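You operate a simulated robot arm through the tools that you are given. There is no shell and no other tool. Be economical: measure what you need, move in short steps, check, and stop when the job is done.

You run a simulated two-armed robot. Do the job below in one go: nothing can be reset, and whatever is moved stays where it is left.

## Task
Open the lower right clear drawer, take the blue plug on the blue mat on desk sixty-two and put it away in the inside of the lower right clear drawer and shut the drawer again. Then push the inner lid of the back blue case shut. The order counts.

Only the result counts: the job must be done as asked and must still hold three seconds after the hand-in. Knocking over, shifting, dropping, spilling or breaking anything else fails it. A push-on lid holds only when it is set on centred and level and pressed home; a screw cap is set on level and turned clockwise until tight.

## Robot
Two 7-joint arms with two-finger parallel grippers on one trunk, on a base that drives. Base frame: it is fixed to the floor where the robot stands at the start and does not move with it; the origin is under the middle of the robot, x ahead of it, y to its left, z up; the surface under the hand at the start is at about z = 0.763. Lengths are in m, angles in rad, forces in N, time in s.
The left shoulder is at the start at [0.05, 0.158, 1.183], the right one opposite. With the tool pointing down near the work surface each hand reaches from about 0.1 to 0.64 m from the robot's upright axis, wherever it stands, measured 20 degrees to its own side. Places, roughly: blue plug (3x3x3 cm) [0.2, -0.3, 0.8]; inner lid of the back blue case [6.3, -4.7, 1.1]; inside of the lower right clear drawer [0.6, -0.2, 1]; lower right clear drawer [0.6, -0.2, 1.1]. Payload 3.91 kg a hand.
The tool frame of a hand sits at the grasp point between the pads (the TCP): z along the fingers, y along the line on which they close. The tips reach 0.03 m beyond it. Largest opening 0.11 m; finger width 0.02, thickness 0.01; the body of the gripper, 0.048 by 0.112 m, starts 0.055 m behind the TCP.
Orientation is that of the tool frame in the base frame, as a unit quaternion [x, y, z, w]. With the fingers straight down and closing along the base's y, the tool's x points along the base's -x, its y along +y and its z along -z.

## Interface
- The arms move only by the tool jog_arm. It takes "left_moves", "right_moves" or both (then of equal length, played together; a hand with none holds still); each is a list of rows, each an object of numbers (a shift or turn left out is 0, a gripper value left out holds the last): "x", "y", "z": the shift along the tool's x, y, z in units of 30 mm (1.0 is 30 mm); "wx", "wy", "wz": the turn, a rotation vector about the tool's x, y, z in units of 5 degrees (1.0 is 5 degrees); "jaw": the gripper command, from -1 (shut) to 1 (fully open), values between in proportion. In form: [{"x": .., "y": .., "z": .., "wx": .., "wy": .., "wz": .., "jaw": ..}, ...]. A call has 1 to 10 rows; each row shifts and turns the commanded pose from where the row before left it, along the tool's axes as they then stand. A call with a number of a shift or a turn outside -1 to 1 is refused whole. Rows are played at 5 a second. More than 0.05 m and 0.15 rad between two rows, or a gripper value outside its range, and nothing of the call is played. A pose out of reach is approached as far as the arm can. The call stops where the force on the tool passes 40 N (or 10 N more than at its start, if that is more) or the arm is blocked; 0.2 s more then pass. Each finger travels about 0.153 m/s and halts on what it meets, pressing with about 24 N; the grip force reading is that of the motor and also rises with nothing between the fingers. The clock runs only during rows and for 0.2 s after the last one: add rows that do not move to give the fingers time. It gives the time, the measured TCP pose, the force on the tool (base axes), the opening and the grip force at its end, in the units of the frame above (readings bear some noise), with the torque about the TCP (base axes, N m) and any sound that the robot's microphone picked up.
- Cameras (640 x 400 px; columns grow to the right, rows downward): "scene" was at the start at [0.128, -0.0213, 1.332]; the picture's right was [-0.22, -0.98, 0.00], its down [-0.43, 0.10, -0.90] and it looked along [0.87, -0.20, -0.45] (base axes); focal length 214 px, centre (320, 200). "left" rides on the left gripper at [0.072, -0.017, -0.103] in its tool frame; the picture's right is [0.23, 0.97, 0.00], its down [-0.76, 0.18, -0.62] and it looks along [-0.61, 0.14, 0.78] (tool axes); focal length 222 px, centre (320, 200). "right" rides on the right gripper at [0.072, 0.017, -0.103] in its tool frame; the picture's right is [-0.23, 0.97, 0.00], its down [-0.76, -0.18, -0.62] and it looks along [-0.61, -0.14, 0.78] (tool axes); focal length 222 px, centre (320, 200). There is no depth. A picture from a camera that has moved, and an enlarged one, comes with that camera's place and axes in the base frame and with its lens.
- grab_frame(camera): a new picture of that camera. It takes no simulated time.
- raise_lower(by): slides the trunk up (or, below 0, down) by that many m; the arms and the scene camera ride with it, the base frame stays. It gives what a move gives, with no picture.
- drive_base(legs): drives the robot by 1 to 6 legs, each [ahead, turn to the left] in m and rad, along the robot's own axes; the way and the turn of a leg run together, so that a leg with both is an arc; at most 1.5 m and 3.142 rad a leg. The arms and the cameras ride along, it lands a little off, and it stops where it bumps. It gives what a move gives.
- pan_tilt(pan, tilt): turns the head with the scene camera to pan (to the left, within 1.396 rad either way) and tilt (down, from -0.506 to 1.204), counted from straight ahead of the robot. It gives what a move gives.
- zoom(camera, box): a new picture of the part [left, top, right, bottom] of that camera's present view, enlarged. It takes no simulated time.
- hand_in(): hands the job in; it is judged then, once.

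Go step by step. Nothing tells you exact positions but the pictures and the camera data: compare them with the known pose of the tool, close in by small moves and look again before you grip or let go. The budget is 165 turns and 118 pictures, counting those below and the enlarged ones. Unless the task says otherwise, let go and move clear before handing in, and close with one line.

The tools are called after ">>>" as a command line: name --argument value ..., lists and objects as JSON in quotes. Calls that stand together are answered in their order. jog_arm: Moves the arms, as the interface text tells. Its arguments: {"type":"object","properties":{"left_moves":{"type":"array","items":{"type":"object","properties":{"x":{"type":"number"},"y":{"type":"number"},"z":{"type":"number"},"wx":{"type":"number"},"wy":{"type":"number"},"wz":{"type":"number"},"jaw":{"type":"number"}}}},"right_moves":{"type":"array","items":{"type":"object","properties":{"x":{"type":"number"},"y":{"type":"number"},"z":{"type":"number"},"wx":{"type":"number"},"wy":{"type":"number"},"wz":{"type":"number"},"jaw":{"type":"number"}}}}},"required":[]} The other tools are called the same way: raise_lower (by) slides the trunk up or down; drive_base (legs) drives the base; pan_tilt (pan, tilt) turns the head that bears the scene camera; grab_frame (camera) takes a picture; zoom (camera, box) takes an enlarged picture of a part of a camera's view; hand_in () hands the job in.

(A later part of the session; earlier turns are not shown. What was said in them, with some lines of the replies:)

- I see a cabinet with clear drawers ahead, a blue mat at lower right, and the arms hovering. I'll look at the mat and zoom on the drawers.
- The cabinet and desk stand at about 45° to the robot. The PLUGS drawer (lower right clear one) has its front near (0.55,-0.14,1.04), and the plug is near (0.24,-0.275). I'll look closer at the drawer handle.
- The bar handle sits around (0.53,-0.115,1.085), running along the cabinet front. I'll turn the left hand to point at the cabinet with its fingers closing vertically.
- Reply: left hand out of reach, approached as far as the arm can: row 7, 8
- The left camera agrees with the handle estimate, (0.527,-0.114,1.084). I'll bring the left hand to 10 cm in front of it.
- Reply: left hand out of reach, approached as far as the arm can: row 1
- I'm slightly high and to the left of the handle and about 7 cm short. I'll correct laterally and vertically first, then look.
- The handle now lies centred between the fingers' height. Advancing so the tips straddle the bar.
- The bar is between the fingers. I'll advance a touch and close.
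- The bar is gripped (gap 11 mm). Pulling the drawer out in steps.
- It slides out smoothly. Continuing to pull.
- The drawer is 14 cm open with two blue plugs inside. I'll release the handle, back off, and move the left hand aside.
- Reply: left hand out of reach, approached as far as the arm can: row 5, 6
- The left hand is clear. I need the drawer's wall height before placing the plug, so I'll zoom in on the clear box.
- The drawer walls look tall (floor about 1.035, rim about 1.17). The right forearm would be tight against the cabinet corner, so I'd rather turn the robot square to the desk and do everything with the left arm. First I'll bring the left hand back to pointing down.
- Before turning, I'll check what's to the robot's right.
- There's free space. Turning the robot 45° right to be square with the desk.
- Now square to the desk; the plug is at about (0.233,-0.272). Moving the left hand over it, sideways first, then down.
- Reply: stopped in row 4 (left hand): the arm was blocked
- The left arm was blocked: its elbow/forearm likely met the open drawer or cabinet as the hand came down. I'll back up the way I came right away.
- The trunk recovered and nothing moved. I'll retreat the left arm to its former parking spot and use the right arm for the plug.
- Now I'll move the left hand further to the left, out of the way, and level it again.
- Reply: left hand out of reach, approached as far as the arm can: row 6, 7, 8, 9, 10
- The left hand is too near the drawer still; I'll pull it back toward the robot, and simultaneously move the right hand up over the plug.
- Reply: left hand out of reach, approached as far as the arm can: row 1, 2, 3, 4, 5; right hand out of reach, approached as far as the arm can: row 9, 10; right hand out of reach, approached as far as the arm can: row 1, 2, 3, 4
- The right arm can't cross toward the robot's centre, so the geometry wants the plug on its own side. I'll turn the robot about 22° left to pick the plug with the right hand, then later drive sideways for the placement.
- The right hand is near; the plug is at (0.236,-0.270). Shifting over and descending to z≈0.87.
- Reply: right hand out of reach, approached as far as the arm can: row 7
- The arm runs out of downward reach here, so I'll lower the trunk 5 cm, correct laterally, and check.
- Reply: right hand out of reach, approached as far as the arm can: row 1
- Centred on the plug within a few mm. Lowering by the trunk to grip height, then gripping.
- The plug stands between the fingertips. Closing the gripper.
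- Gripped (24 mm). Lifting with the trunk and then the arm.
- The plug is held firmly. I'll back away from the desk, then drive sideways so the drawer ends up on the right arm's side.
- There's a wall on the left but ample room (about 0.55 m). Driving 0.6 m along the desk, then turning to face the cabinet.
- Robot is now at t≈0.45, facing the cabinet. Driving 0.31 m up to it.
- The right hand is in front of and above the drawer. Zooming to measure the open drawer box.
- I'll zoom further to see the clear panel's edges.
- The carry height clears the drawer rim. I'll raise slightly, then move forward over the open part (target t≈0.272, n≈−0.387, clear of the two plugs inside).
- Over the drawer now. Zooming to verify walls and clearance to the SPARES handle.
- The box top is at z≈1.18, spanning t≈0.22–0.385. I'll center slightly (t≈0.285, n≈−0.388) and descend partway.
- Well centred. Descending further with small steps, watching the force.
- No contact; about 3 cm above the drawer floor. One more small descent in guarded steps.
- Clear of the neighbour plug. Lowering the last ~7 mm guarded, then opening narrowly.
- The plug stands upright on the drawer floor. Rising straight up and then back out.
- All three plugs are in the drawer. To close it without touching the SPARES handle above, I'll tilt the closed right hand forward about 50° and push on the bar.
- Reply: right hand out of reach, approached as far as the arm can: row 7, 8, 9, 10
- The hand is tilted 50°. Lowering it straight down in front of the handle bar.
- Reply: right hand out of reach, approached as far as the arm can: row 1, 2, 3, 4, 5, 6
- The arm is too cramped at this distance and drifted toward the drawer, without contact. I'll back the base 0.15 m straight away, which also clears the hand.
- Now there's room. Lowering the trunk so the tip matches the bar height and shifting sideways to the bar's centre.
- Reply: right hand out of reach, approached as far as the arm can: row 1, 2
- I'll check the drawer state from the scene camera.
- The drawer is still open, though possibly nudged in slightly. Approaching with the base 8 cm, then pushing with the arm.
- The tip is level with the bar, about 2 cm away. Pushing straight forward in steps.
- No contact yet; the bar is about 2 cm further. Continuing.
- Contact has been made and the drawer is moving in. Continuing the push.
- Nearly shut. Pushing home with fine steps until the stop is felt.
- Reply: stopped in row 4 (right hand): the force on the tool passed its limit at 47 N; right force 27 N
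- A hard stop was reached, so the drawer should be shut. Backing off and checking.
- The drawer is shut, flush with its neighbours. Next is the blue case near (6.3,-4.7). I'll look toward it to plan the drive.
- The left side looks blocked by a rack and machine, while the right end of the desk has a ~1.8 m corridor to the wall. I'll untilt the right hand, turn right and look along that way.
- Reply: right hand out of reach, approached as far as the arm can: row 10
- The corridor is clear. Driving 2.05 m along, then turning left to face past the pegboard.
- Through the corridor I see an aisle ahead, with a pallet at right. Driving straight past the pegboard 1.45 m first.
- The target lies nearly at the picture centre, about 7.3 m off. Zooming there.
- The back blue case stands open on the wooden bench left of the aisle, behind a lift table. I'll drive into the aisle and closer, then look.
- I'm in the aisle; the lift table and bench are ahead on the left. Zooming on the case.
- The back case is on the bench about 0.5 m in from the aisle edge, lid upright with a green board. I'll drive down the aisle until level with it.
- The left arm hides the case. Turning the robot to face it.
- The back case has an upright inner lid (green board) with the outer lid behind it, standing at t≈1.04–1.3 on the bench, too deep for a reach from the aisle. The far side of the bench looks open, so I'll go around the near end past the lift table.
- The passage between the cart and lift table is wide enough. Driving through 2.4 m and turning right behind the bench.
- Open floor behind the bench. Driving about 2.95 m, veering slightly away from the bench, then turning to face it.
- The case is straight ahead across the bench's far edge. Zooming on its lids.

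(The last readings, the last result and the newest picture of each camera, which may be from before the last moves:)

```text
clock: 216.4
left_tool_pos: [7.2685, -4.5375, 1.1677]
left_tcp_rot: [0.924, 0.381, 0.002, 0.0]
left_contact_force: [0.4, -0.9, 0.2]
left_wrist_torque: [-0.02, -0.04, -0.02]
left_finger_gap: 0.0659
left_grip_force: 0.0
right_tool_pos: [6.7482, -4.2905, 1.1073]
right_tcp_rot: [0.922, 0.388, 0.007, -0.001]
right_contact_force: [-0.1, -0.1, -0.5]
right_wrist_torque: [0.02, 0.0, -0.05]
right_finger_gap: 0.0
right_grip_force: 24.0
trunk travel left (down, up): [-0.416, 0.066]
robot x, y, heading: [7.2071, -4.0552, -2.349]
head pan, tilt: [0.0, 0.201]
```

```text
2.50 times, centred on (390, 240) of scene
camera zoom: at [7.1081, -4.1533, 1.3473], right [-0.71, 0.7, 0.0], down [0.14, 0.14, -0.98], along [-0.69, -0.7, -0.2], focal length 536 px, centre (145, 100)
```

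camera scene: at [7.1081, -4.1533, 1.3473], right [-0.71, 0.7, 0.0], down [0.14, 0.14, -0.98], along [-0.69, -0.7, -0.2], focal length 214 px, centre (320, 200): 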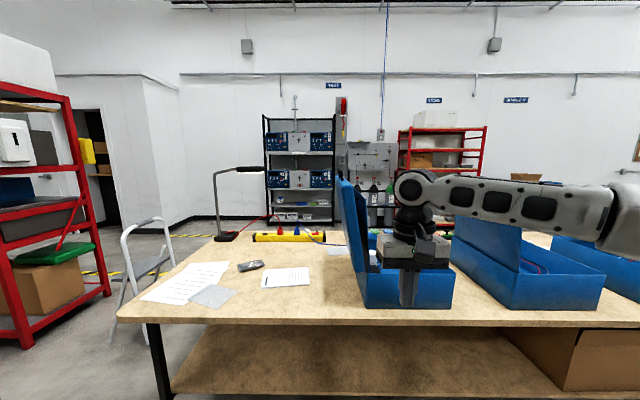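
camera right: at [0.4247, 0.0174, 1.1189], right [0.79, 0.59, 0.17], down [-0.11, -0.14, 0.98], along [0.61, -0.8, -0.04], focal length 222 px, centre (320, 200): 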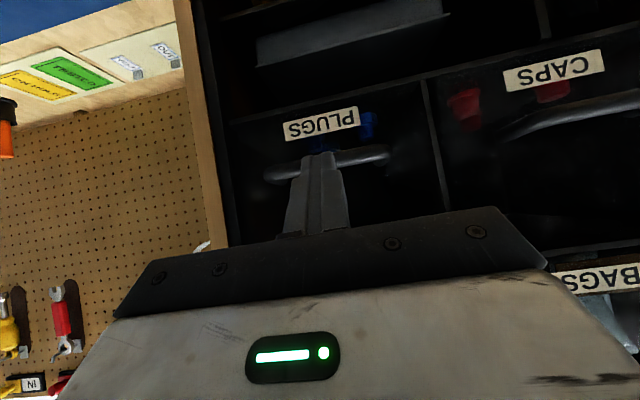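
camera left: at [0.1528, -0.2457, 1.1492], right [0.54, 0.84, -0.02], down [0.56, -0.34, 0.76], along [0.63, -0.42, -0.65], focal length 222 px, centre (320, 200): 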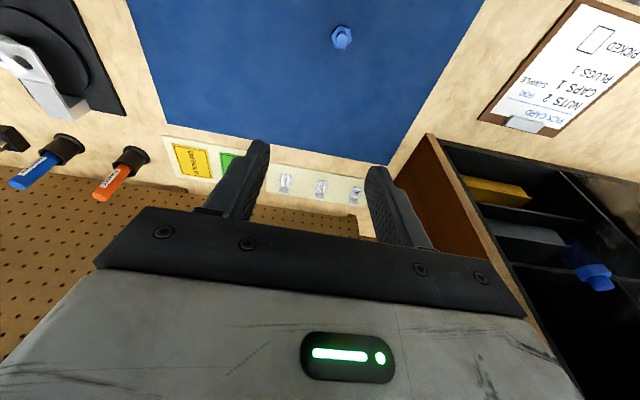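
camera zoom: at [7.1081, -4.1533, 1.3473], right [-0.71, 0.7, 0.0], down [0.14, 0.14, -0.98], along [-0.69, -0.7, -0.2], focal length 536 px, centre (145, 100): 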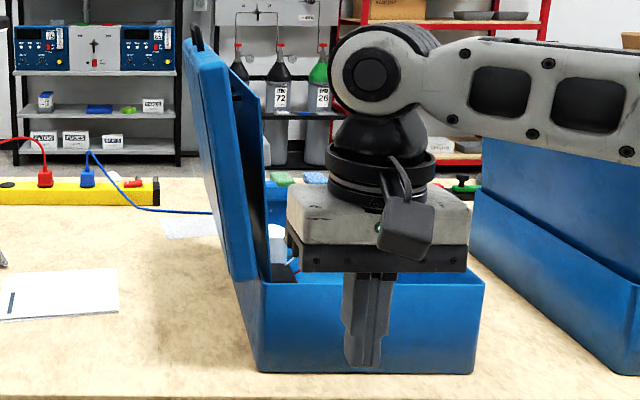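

The right hand hides the lid interior; moving it to the right and up, then zooming again.

>>> jog_arm --right_moves '[{"y": -1}, {"y": -1}, {"y": -1, "z": -0.5}, {"y": -1, "z": -0.8}, {"y": -1, "z": -0.8}, {"y": -1, "z": -0.8}, {}]'

>>> zoom --camera "scene" --box '[310, 160, 470, 320]'

```text
clock: 218.0
left_tool_pos: [7.2677, -4.5366, 1.1683]
left_tcp_rot: [0.925, 0.381, 0.001, -0.001]
left_contact_force: [-0.7, 0.5, -0.7]
left_wrist_torque: [0.05, 0.03, 0.04]
left_finger_gap: 0.066
left_grip_force: 0.1
right_tool_pos: [6.6174, -4.164, 1.1942]
right_tcp_rot: [0.922, 0.388, 0.006, -0.002]
right_contact_force: [-0.1, -0.2, 0.8]
right_wrist_torque: [0.04, -0.02, 0.03]
right_finger_gap: 0.0
right_grip_force: 23.9
trunk travel left (down, up): [-0.416, 0.066]
robot x, y, heading: [7.202, -4.0609, -2.349]
head pan, tilt: [0.0, 0.201]
```

```text
2.50 times, centred on (390, 240) of scene
camera zoom: at [7.1082, -4.1535, 1.3472], right [-0.71, 0.7, 0.0], down [0.14, 0.14, -0.98], along [-0.69, -0.7, -0.2], focal length 536 px, centre (145, 100)
```

zoom: 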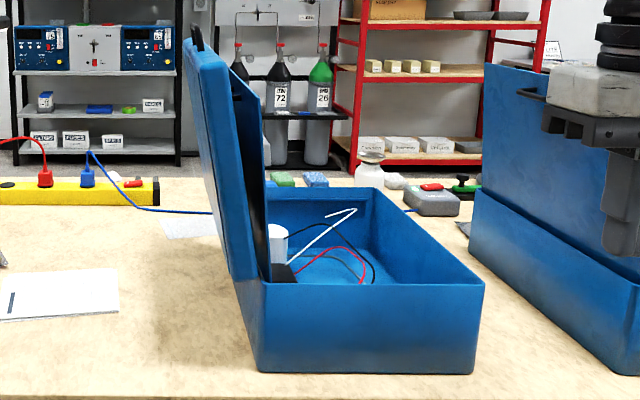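

Now clear: the inner lid stands vertical at n≈−7.80 (top z≈1.20, t≈1.05–1.33), the outer lid leans behind it with a ~5 cm gap. I'll raise the right hand and yaw it 90° so its slim side fits the gap.

>>> jog_arm --right_moves '[{"z": -0.9, "wz": -1}, {"z": -0.9, "wz": -1}, {"z": -0.9, "wz": -1}, {"z": -0.9, "wz": -1}, {"z": -0.9, "wz": -1}, {"z": -0.9, "wz": -1}, {"wz": -1}, {"wz": -1}, {"wz": -1}]'

>>> jog_arm --right_moves '[{"wz": -1}, {"wz": -1}, {"wz": -1}, {"wz": -1}, {"wz": -1}, {"wz": -1}, {"wz": -1}, {"wz": -1}, {"wz": -1}]'

```text
clock: 220.0
left_tool_pos: [7.2683, -4.5377, 1.1675]
left_tcp_rot: [0.925, 0.381, 0.0, 0.0]
left_contact_force: [0.2, -0.1, -0.4]
left_wrist_torque: [-0.01, -0.02, 0.01]
left_finger_gap: 0.0661
left_grip_force: 0.0
right_tool_pos: [6.6358, -4.1439, 1.3193]
right_tcp_rot: [0.702, 0.712, 0.006, 0.002]
right_contact_force: [0.9, 0.4, 0.5]
right_wrist_torque: [-0.04, 0.0, 0.04]
right_finger_gap: 0.0002
right_grip_force: 23.8
right hand out of reach, approached as far as the arm can: row 4, 5, 6
trunk travel left (down, up): [-0.416, 0.066]
robot x, y, heading: [7.2057, -4.0559, -2.347]
head pan, tilt: [0.0, 0.201]
```

```text
clock: 222.0
left_tool_pos: [7.2681, -4.5392, 1.167]
left_tcp_rot: [0.924, 0.381, 0.0, -0.001]
left_contact_force: [0.1, -0.7, 0.1]
left_wrist_torque: [-0.01, 0.01, 0.04]
left_finger_gap: 0.066
left_grip_force: 0.0
right_tool_pos: [6.6362, -4.144, 1.3194]
right_tcp_rot: [0.377, 0.926, 0.005, 0.003]
right_contact_force: [-0.2, 0.5, -0.1]
right_wrist_torque: [-0.02, 0.01, -0.03]
right_finger_gap: 0.0002
right_grip_force: 24.0
trunk travel left (down, up): [-0.416, 0.066]
robot x, y, heading: [7.2021, -4.0594, -2.353]
head pan, tilt: [0.0, 0.201]
```

Yaw done (tool x now points along +n). Raising the trunk and driving up to the bench with a slight leftward shift.

>>> raise_lower --by 0.06

>>> drive_base --legs '[[0, 0.2], [0.5, 0], [0, -0.2]]'

>>> pan_tilt --pan -0.3 --tilt 0.5

>>> grab_frame --camera "scene"

>>> grab_frame --camera "right"

```text
clock: 223.0
left_tool_pos: [7.268, -4.5364, 1.228]
left_tcp_rot: [0.925, 0.38, 0.001, 0.0]
left_contact_force: [-0.5, 0.6, -0.4]
left_wrist_torque: [-0.02, 0.0, -0.04]
left_finger_gap: 0.0657
left_grip_force: 0.0
right_tool_pos: [6.6345, -4.1443, 1.3806]
right_tcp_rot: [0.378, 0.926, 0.004, 0.003]
right_contact_force: [-0.1, -0.2, -0.5]
right_wrist_torque: [0.02, -0.02, 0.0]
right_finger_gap: 0.0
right_grip_force: 23.9
trunk travel left (down, up): [-0.476, 0.006]
robot x, y, heading: [7.2027, -4.0605, -2.345]
head pan, tilt: [0.0, 0.201]
```

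```text
clock: 227.5
left_tool_pos: [6.9912, -4.9618, 1.2279]
left_tcp_rot: [0.925, 0.381, 0.0, 0.0]
left_contact_force: [0.3, 0.1, -0.2]
left_wrist_torque: [-0.03, -0.03, -0.02]
left_finger_gap: 0.0659
left_grip_force: 0.0
right_tool_pos: [6.3594, -4.5659, 1.3803]
right_tcp_rot: [0.378, 0.926, 0.005, 0.003]
right_contact_force: [0.7, -0.2, 0.1]
right_wrist_torque: [-0.04, -0.02, 0.0]
right_finger_gap: 0.0
right_grip_force: 23.7
trunk travel left (down, up): [-0.476, 0.006]
robot x, y, heading: [6.9286, -4.4824, -2.348]
head pan, tilt: [0.0, 0.201]
```

```text
clock: 228.3
left_tool_pos: [6.9915, -4.9616, 1.229]
left_tcp_rot: [0.924, 0.381, 0.001, 0.0]
left_contact_force: [-0.2, 1.0, -0.1]
left_wrist_torque: [0.02, -0.04, 0.02]
left_finger_gap: 0.066
left_grip_force: 0.0
right_tool_pos: [6.3594, -4.5675, 1.3804]
right_tcp_rot: [0.378, 0.926, 0.005, 0.003]
right_contact_force: [-0.1, 0.4, 0.1]
right_wrist_torque: [-0.06, -0.02, 0.03]
right_finger_gap: 0.0001
right_grip_force: 23.9
trunk travel left (down, up): [-0.476, 0.006]
robot x, y, heading: [6.9247, -4.4837, -2.351]
head pan, tilt: [-0.3, 0.499]
```

```text
25 pictures are left
camera scene: at [6.8167, -4.5538, 1.3796], right [-0.47, 0.88, 0.0], down [0.42, 0.23, -0.88], along [-0.77, -0.42, -0.48], focal length 214 px, centre (320, 200)
```

scene: 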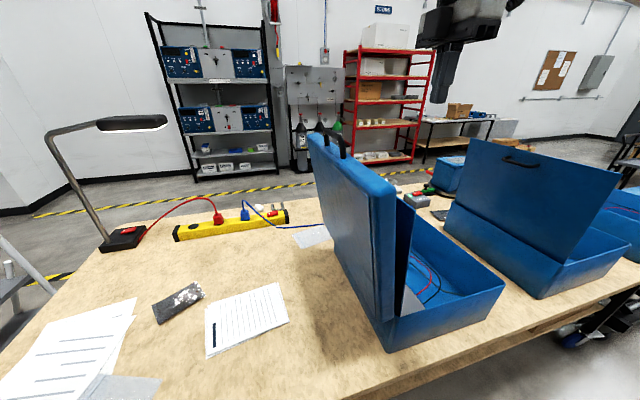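

```text
24 pictures are left
camera right: at [6.3182, -4.5048, 1.4818], right [0.84, 0.54, 0.01], down [0.41, -0.66, 0.62], along [0.34, -0.52, -0.78], focal length 222 px, centre (320, 200)
```

right: 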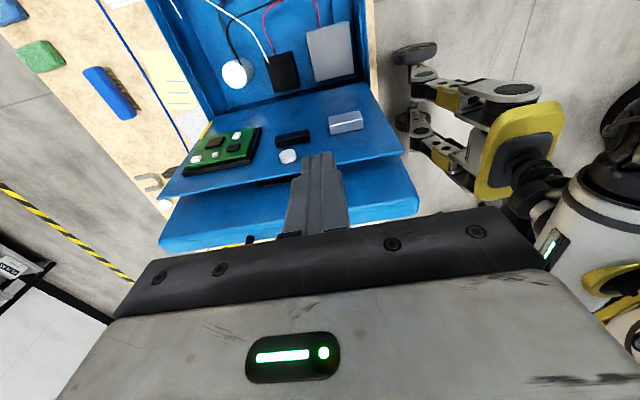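

Very informative: the inner lid's top edge and the outer lid shell are both visible. Zooming to measure the gap between them.

>>> zoom --camera "scene" --box '[330, 140, 450, 350]'

>>> zoom --camera "right" --box '[230, 110, 450, 260]'

```text
1.90 times, centred on (390, 245) of scene
camera zoom: at [6.8167, -4.5538, 1.3796], right [-0.47, 0.88, 0.0], down [0.42, 0.23, -0.88], along [-0.77, -0.42, -0.48], focal length 408 px, centre (187, 114)
```

zoom: 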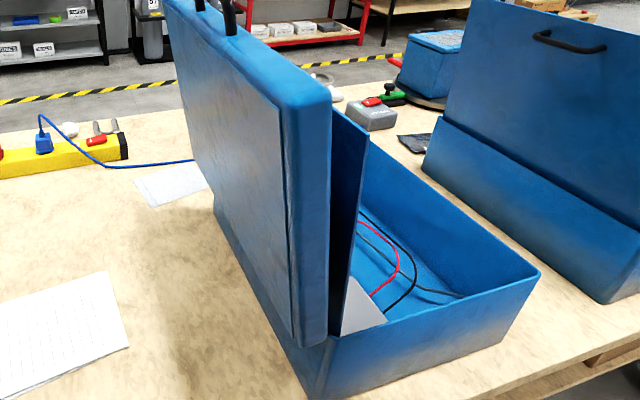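

```text
2.67 times, centred on (340, 185) of right
camera zoom: at [6.3182, -4.5048, 1.4818], right [0.84, 0.54, 0.01], down [0.41, -0.66, 0.62], along [0.34, -0.52, -0.78], focal length 592 px, centre (267, 240)
```

zoom: 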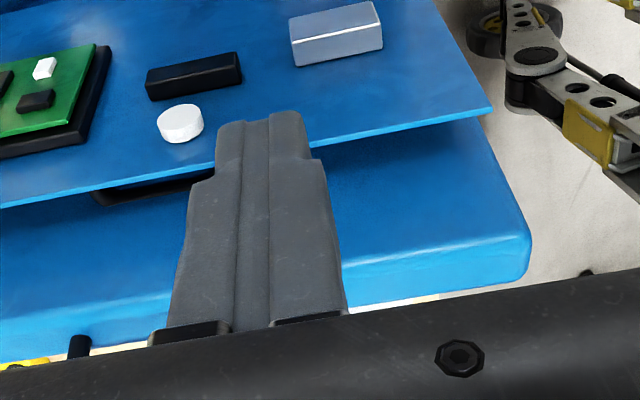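

The gap at the lid top is about 5 cm, centred near n≈−7.825; a pull loop sits mid-lid, so I'll enter at t≈1.29. Shifting the hand above the gap at safe height.

>>> jog_arm --right_moves '[{"x": -0.8, "y": 0.2}, {"x": -0.8, "y": 0.2}, {"x": -0.8, "y": 0.2}, {"x": -0.85, "y": 0.17}, {"z": 0.8}, {"z": 0.8}, {}]'

>>> zoom --camera "right" --box '[200, 80, 450, 260]'

>>> zoom --camera "scene" --box '[310, 60, 470, 270]'

```text
clock: 229.9
left_tool_pos: [6.9905, -4.9609, 1.2275]
left_tcp_rot: [0.925, 0.381, 0.002, 0.0]
left_contact_force: [-0.6, -0.5, -0.2]
left_wrist_torque: [-0.02, -0.02, -0.02]
left_finger_gap: 0.0658
left_grip_force: 0.0
right_tool_pos: [6.4473, -4.6194, 1.3328]
right_tcp_rot: [0.377, 0.926, 0.005, 0.003]
right_contact_force: [-1.2, 0.1, 0.2]
right_wrist_torque: [-0.03, -0.02, -0.02]
right_finger_gap: 0.0001
right_grip_force: 24.3
trunk travel left (down, up): [-0.476, 0.006]
robot x, y, heading: [6.9304, -4.4794, -2.349]
head pan, tilt: [-0.3, 0.499]
```

```text
2.22 times, centred on (325, 170) of right
camera zoom: at [6.4049, -4.5568, 1.4339], right [0.84, 0.54, 0.01], down [0.41, -0.66, 0.62], along [0.34, -0.52, -0.78], focal length 494 px, centre (309, 267)
```

zoom: 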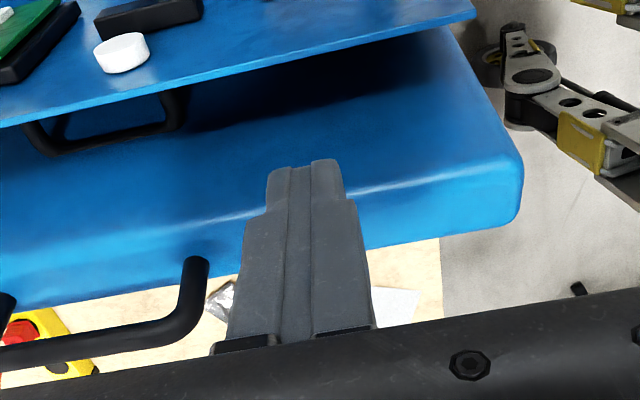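

```text
1.90 times, centred on (390, 165) of scene
camera zoom: at [6.8167, -4.5537, 1.3796], right [-0.47, 0.88, 0.0], down [0.42, 0.23, -0.88], along [-0.77, -0.42, -0.48], focal length 408 px, centre (187, 267)
```

zoom: 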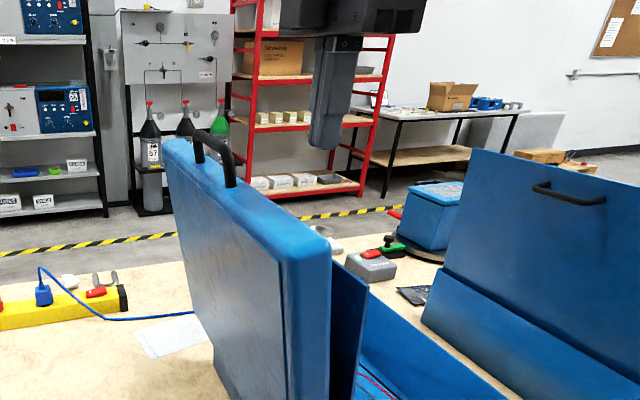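

The measurements agree: lid top edge at z≈1.198, n≈−7.813; outer shell edge n≈−7.852. I'll shift slightly to n≈−7.831 and descend to just above the gap.

>>> jog_arm --right_moves '[{"x": -0.22}, {"z": 0.8}, {"z": 0.8}, {"z": 0.8}, {"z": 0.6}, {}]'

>>> zoom --camera "right" --box '[200, 80, 450, 260]'

>>> zoom --camera "scene" --box '[330, 100, 450, 270]'

```text
clock: 231.3
left_tool_pos: [6.9909, -4.9605, 1.2281]
left_tcp_rot: [0.925, 0.381, 0.001, 0.0]
left_contact_force: [0.3, -0.2, 0.8]
left_wrist_torque: [-0.05, 0.0, 0.0]
left_finger_gap: 0.0659
left_grip_force: 0.1
right_tool_pos: [6.4494, -4.6224, 1.2418]
right_tcp_rot: [0.378, 0.926, 0.004, 0.002]
right_contact_force: [0.3, 1.8, 0.0]
right_wrist_torque: [0.01, 0.01, -0.01]
right_finger_gap: 0.0
right_grip_force: 23.7
trunk travel left (down, up): [-0.476, 0.006]
robot x, y, heading: [6.9256, -4.4813, -2.354]
head pan, tilt: [-0.3, 0.499]
```

```text
2.22 times, centred on (325, 170) of right
camera zoom: at [6.4096, -4.5602, 1.344], right [0.84, 0.54, 0.01], down [0.41, -0.66, 0.62], along [0.34, -0.52, -0.78], focal length 494 px, centre (309, 267)
```

zoom: 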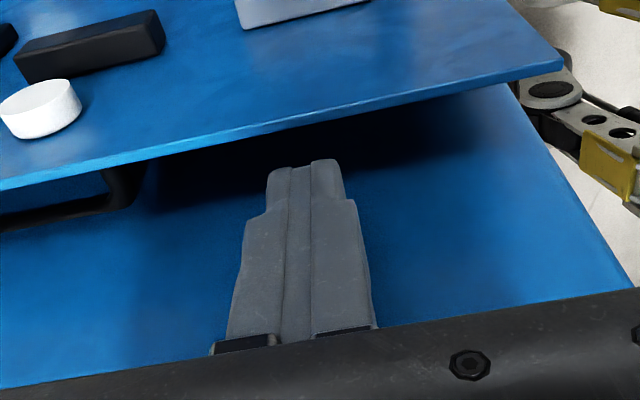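

```text
2.35 times, centred on (390, 185) of scene
camera zoom: at [6.8167, -4.5537, 1.3796], right [-0.47, 0.88, 0.0], down [0.42, 0.23, -0.88], along [-0.77, -0.42, -0.48], focal length 505 px, centre (155, 235)
```

zoom: 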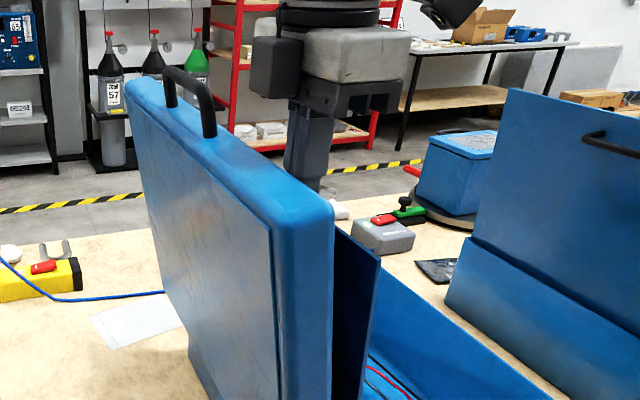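

The tip is just behind the lid's edge with ~1 cm clearance. Descending 4 cm into the gap.

>>> jog_arm --right_moves '[{"z": 0.4}, {"z": 0.4}, {"z": 0.4}, {}]'

>>> zoom --camera "right" --box '[200, 80, 450, 260]'

```text
clock: 232.3
left_tool_pos: [6.9909, -4.9611, 1.2281]
left_tcp_rot: [0.925, 0.38, 0.0, -0.001]
left_contact_force: [0.0, 0.8, 0.3]
left_wrist_torque: [0.0, -0.02, 0.01]
left_finger_gap: 0.066
left_grip_force: 0.0
right_tool_pos: [6.451, -4.6223, 1.2059]
right_tcp_rot: [0.378, 0.926, 0.004, 0.003]
right_contact_force: [-0.4, 0.0, -0.1]
right_wrist_torque: [-0.01, -0.02, -0.03]
right_finger_gap: 0.0
right_grip_force: 23.9
trunk travel left (down, up): [-0.476, 0.006]
robot x, y, heading: [6.9272, -4.4794, -2.35]
head pan, tilt: [-0.3, 0.499]
```

```text
2.22 times, centred on (325, 170) of right
camera zoom: at [6.4101, -4.5599, 1.3077], right [0.84, 0.54, 0.01], down [0.41, -0.66, 0.62], along [0.34, -0.52, -0.78], focal length 494 px, centre (309, 267)
```

zoom: 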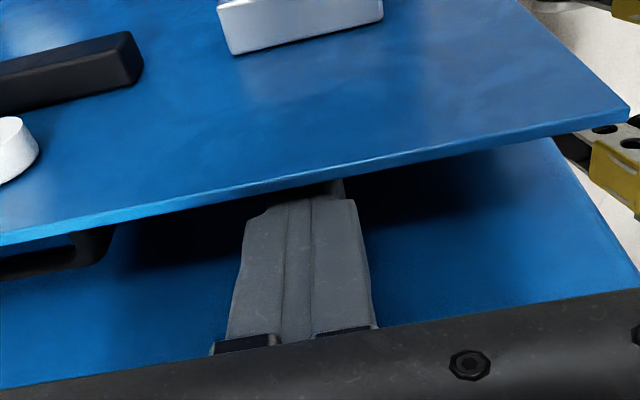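

The fingertip is behind the inner lid. Pushing it forward (+n) with a slight descent.

>>> jog_arm --right_moves '[{"x": 0.5}, {"x": 0.5, "z": 0.1}, {"x": 0.5, "z": 0.2}, {"x": 0.5, "z": 0.3}, {}]'

>>> grab_frame --camera "right"

>>> zoom --camera "scene" --box '[320, 100, 480, 330]'

```text
clock: 233.5
left_tool_pos: [6.9907, -4.9617, 1.2277]
left_tcp_rot: [0.924, 0.381, 0.001, 0.0]
left_contact_force: [0.9, -0.5, 0.5]
left_wrist_torque: [0.03, 0.01, 0.03]
left_finger_gap: 0.0661
left_grip_force: 0.1
right_tool_pos: [6.4098, -4.5801, 1.1887]
right_tcp_rot: [0.378, 0.926, 0.005, 0.003]
right_contact_force: [1.0, 0.0, 0.4]
right_wrist_torque: [-0.04, 0.01, -0.01]
right_finger_gap: 0.0001
right_grip_force: 24.0
trunk travel left (down, up): [-0.476, 0.006]
robot x, y, heading: [6.926, -4.4789, -2.346]
head pan, tilt: [-0.3, 0.499]
```

```text
16 pictures are left
camera right: at [6.3679, -4.5182, 1.2899], right [0.84, 0.54, 0.01], down [0.42, -0.66, 0.62], along [0.34, -0.52, -0.78], focal length 222 px, centre (320, 200)
```

right: 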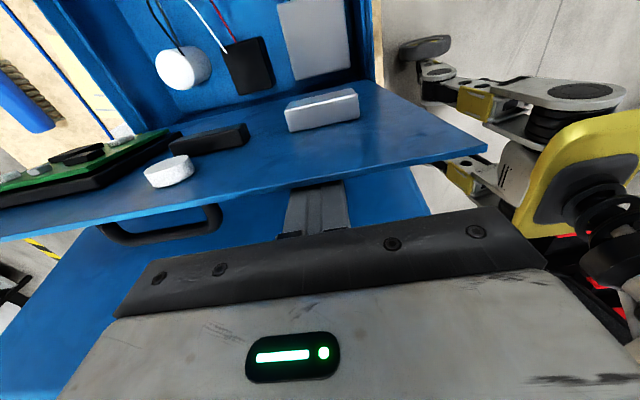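

```text
1.74 times, centred on (400, 215) of scene
camera zoom: at [6.8168, -4.5538, 1.3796], right [-0.47, 0.88, 0.0], down [0.42, 0.23, -0.88], along [-0.77, -0.42, -0.48], focal length 373 px, centre (181, 174)
```

zoom: 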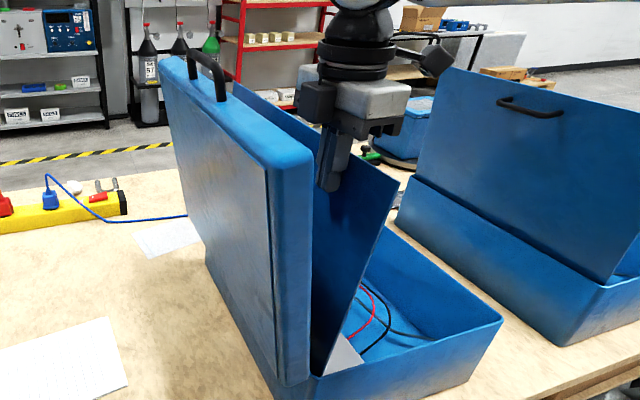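

The inner lid swings nicely while the outer stays. Following the arc further down.

>>> jog_arm --right_moves '[{"x": 0.92, "z": 0.38}, {"x": 0.92, "z": 0.38}, {"x": 0.92, "z": 0.475}, {"x": 0.92, "z": 0.475}, {"x": 0.75, "z": 0.69}, {"x": 0.75, "z": 0.69}, {}]'

>>> grab_frame --camera "scene"

```text
clock: 235.1
left_tool_pos: [6.9914, -4.962, 1.228]
left_tcp_rot: [0.924, 0.381, 0.001, 0.0]
left_contact_force: [0.4, -0.9, -0.4]
left_wrist_torque: [-0.02, -0.01, -0.04]
left_finger_gap: 0.066
left_grip_force: 0.0
right_tool_pos: [6.2974, -4.4714, 1.0961]
right_tcp_rot: [0.378, 0.926, 0.004, 0.003]
right_contact_force: [-0.6, -0.2, 0.3]
right_wrist_torque: [-0.02, 0.0, 0.01]
right_finger_gap: 0.0002
right_grip_force: 23.9
trunk travel left (down, up): [-0.476, 0.006]
robot x, y, heading: [6.928, -4.4792, -2.35]
head pan, tilt: [-0.3, 0.499]
```

```text
14 pictures are left
camera scene: at [6.8169, -4.5538, 1.3796], right [-0.47, 0.88, 0.0], down [0.42, 0.23, -0.88], along [-0.77, -0.42, -0.48], focal length 214 px, centre (320, 200)
```

scene: 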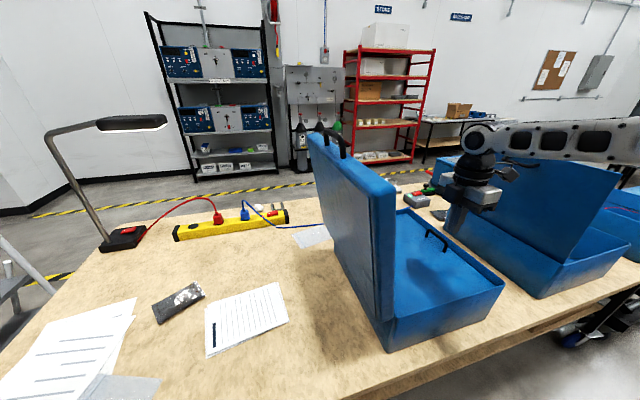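

The inner lid has swung down into the case, loop handle up. Zooming to check if it's fully home.

>>> zoom --camera "scene" --box '[370, 180, 520, 350]'

>>> zoom --camera "right" --box '[0, 0, 640, 260]'

```text
2.35 times, centred on (445, 265) of scene
camera zoom: at [6.8169, -4.5538, 1.3796], right [-0.47, 0.88, 0.0], down [0.42, 0.23, -0.88], along [-0.77, -0.42, -0.48], focal length 505 px, centre (26, 47)
```

zoom: 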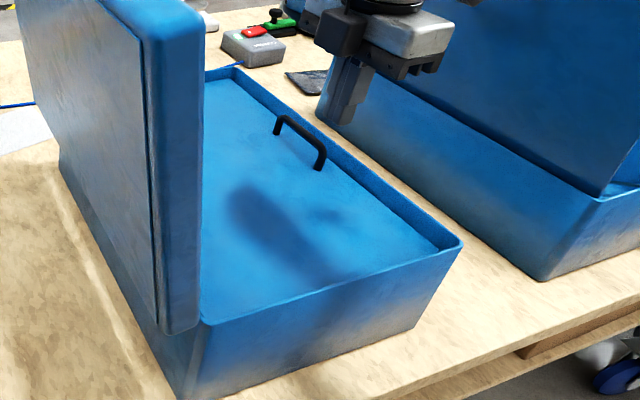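

```text
1.00 times, centred on (320, 130) of right (not enlarged: the box is as wide or as high as the picture)
camera zoom: at [6.257, -4.4084, 1.1983], right [0.84, 0.54, 0.01], down [0.41, -0.66, 0.62], along [0.34, -0.52, -0.78], focal length 222 px, centre (320, 270)
```

zoom: 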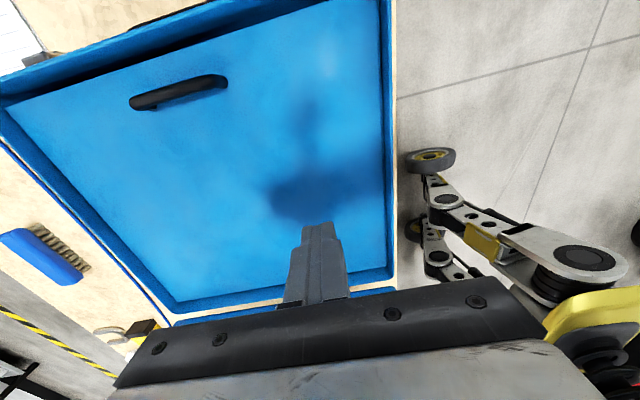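

The lid lies flat in the case. I'll press it gently near its free edge to be sure it's home.

>>> jog_arm --right_moves '[{"x": 0.8}, {"x": 0.8, "z": 0.7}, {"z": 1}, {"z": 1}, {"z": 1}, {"z": 0.9}, {}]'

>>> zoom --camera "scene" --box '[370, 180, 520, 350]'

```text
clock: 236.7
left_tool_pos: [6.9911, -4.9613, 1.2275]
left_tcp_rot: [0.925, 0.38, 0.001, 0.0]
left_contact_force: [-0.2, -0.1, -0.8]
left_wrist_torque: [-0.01, -0.02, 0.01]
left_finger_gap: 0.0658
left_grip_force: 0.0
right_tool_pos: [6.2658, -4.4355, 0.9565]
right_tcp_rot: [0.378, 0.926, 0.005, 0.003]
right_contact_force: [0.5, 0.9, 0.3]
right_wrist_torque: [-0.02, 0.02, -0.04]
right_finger_gap: 0.0001
right_grip_force: 23.9
trunk travel left (down, up): [-0.476, 0.006]
robot x, y, heading: [6.9227, -4.4797, -2.347]
head pan, tilt: [-0.3, 0.499]
```

```text
2.35 times, centred on (445, 265) of scene
camera zoom: at [6.8168, -4.5537, 1.3796], right [-0.47, 0.88, 0.0], down [0.42, 0.23, -0.88], along [-0.77, -0.42, -0.48], focal length 505 px, centre (26, 47)
```

zoom: 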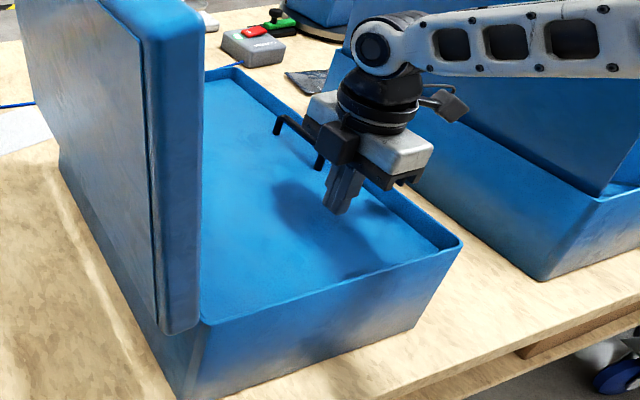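

Before pressing the last centimetres, I'll check forearm clearance to the neighbouring case lid.

>>> grab_frame --camera "scene"

```text
10 pictures are left
camera scene: at [6.8168, -4.5537, 1.3796], right [-0.47, 0.88, 0.0], down [0.42, 0.23, -0.88], along [-0.77, -0.42, -0.48], focal length 214 px, centre (320, 200)
```

scene: 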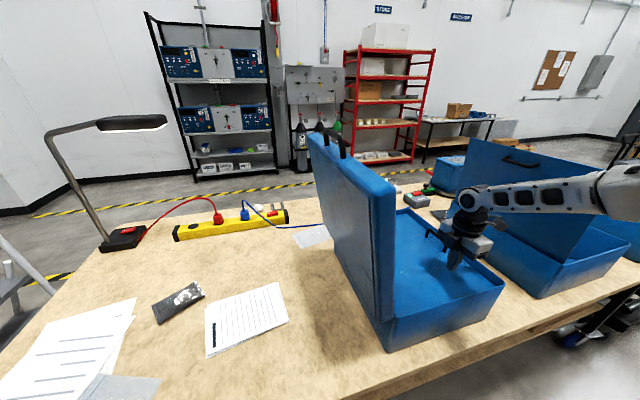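

The elbow is close to the neighbouring lid. I'll shift the hand 8 cm away from it (mid-lid), then press down using the trunk, which keeps lateral clearance.

>>> jog_arm --right_moves '[{"x": -0.9}, {"x": -0.9}, {"x": -0.9}, {}]'

>>> raise_lower --by -0.03

>>> grab_frame --camera "scene"

```text
clock: 237.7
left_tool_pos: [6.991, -4.9627, 1.2277]
left_tcp_rot: [0.925, 0.381, 0.001, 0.0]
left_contact_force: [0.5, -0.5, -0.1]
left_wrist_torque: [0.04, -0.06, 0.0]
left_finger_gap: 0.0661
left_grip_force: 0.1
right_tool_pos: [6.3248, -4.4953, 0.958]
right_tcp_rot: [0.378, 0.926, 0.004, 0.003]
right_contact_force: [0.1, 0.5, -0.6]
right_wrist_torque: [-0.01, -0.01, 0.01]
right_finger_gap: 0.0
right_grip_force: 24.1
trunk travel left (down, up): [-0.476, 0.006]
robot x, y, heading: [6.9227, -4.4794, -2.352]
head pan, tilt: [-0.3, 0.499]
```

```text
clock: 238.2
left_tool_pos: [6.992, -4.9614, 1.206]
left_tcp_rot: [0.925, 0.381, 0.0, 0.0]
left_contact_force: [-0.7, 0.2, -0.7]
left_wrist_torque: [0.02, -0.02, -0.02]
left_finger_gap: 0.0657
left_grip_force: 0.0
right_tool_pos: [6.3248, -4.4934, 0.9404]
right_tcp_rot: [0.377, 0.926, 0.005, 0.003]
right_contact_force: [7.8, 4.7, 10.4]
right_wrist_torque: [0.11, -0.14, 0.02]
right_finger_gap: 0.0
right_grip_force: 23.8
trunk travel left (down, up): [-0.455, 0.028]
robot x, y, heading: [6.9274, -4.4815, -2.346]
head pan, tilt: [-0.3, 0.499]
stopped: the force on the tool passed its limit at 48 N (the readings are from after the stop); the commanded pose is now the measured one
```

```text
9 pictures are left
camera scene: at [6.8179, -4.5532, 1.3581], right [-0.47, 0.88, 0.0], down [0.42, 0.23, -0.88], along [-0.77, -0.41, -0.48], focal length 214 px, centre (320, 200)
```

scene: 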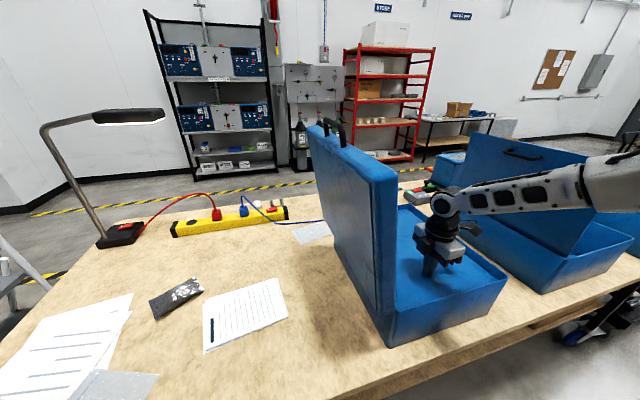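

A firm stop at 48 N: the lid is home. Raising the hand and backing away.

>>> jog_arm --right_moves '[{"z": -0.5}, {"z": -0.9}, {"z": -0.9}, {"z": -0.9}, {"z": -0.9}, {"z": -0.9}, {"z": -0.9}, {"z": -0.9}, {}]'

>>> drive_base --legs '[[-0.4, 0]]'

>>> pan_tilt --pan -0.2 --tilt 0.4

>>> grab_frame --camera "scene"

>>> zoom --camera "scene" --box '[300, 100, 500, 280]'

```text
clock: 240.2
left_tool_pos: [6.99, -4.9608, 1.2073]
left_tcp_rot: [0.925, 0.38, 0.001, -0.001]
left_contact_force: [0.5, 0.5, -0.4]
left_wrist_torque: [0.0, 0.01, -0.02]
left_finger_gap: 0.0659
left_grip_force: 0.1
right_tool_pos: [6.3223, -4.4961, 1.1445]
right_tcp_rot: [0.378, 0.926, 0.005, 0.002]
right_contact_force: [0.6, 0.1, 0.5]
right_wrist_torque: [-0.03, 0.01, -0.02]
right_finger_gap: 0.0
right_grip_force: 24.2
trunk travel left (down, up): [-0.455, 0.028]
robot x, y, heading: [6.9256, -4.4782, -2.35]
head pan, tilt: [-0.3, 0.499]
```

```text
clock: 242.7
left_tool_pos: [7.27, -4.6794, 1.2067]
left_tcp_rot: [0.925, 0.38, 0.001, 0.0]
left_contact_force: [-0.3, 0.2, 0.8]
left_wrist_torque: [-0.01, 0.01, -0.06]
left_finger_gap: 0.0659
left_grip_force: 0.1
right_tool_pos: [6.601, -4.2118, 1.1436]
right_tcp_rot: [0.379, 0.925, 0.005, 0.001]
right_contact_force: [0.2, 0.1, 0.3]
right_wrist_torque: [-0.01, 0.0, -0.01]
right_finger_gap: 0.0
right_grip_force: 24.1
trunk travel left (down, up): [-0.455, 0.028]
robot x, y, heading: [7.2062, -4.1959, -2.348]
head pan, tilt: [-0.3, 0.499]
```

```text
clock: 243.4
left_tool_pos: [7.2691, -4.6785, 1.2065]
left_tcp_rot: [0.925, 0.381, 0.001, 0.0]
left_contact_force: [-0.1, -0.2, 1.0]
left_wrist_torque: [0.03, -0.02, -0.01]
left_finger_gap: 0.0661
left_grip_force: 0.0
right_tool_pos: [6.6017, -4.2133, 1.1447]
right_tcp_rot: [0.379, 0.925, 0.006, 0.002]
right_contact_force: [0.0, -0.1, 0.4]
right_wrist_torque: [-0.03, -0.03, 0.0]
right_finger_gap: 0.0003
right_grip_force: 23.9
trunk travel left (down, up): [-0.455, 0.028]
robot x, y, heading: [7.209, -4.1984, -2.35]
head pan, tilt: [-0.201, 0.4]
```

```text
8 pictures are left
camera scene: at [7.0989, -4.2793, 1.3672], right [-0.56, 0.83, 0.0], down [0.32, 0.22, -0.92], along [-0.77, -0.51, -0.39], focal length 214 px, centre (320, 200)
```

scene: 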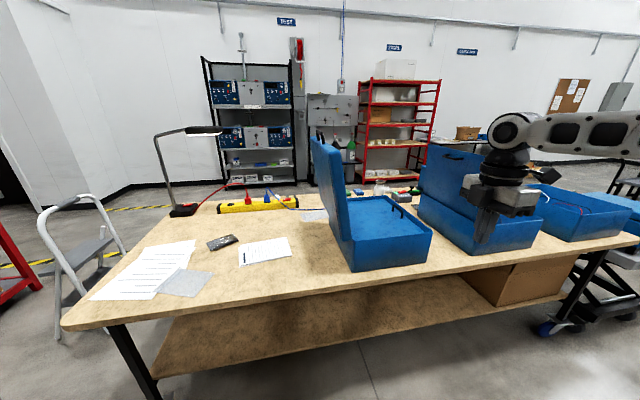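

```text
2.22 times, centred on (400, 190) of scene
camera zoom: at [7.0989, -4.2793, 1.3672], right [-0.56, 0.83, 0.0], down [0.32, 0.22, -0.92], along [-0.77, -0.51, -0.39], focal length 477 px, centre (142, 222)
```

zoom: 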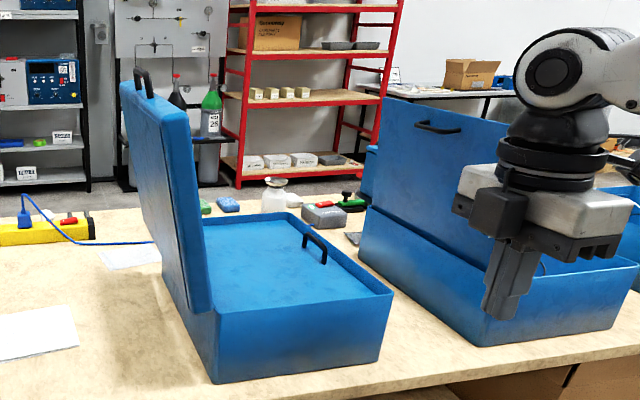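

The inner lid of the back case lies flat and shut, its outer lid and the neighbouring cases are untouched, and both hands are clear. Handing in.

>>> hand_in

```text
The job is handed in.
```

The blue plug is in the lower right clear drawer and the drawer is shut. After that I pushed the inner lid of the back blue case shut and pressed it home. Both hands are clear and the job is handed in; the left arm did bump something and stop during an abandoned first try for the plug, but I saw nothing out of place in the pictures afterwards.
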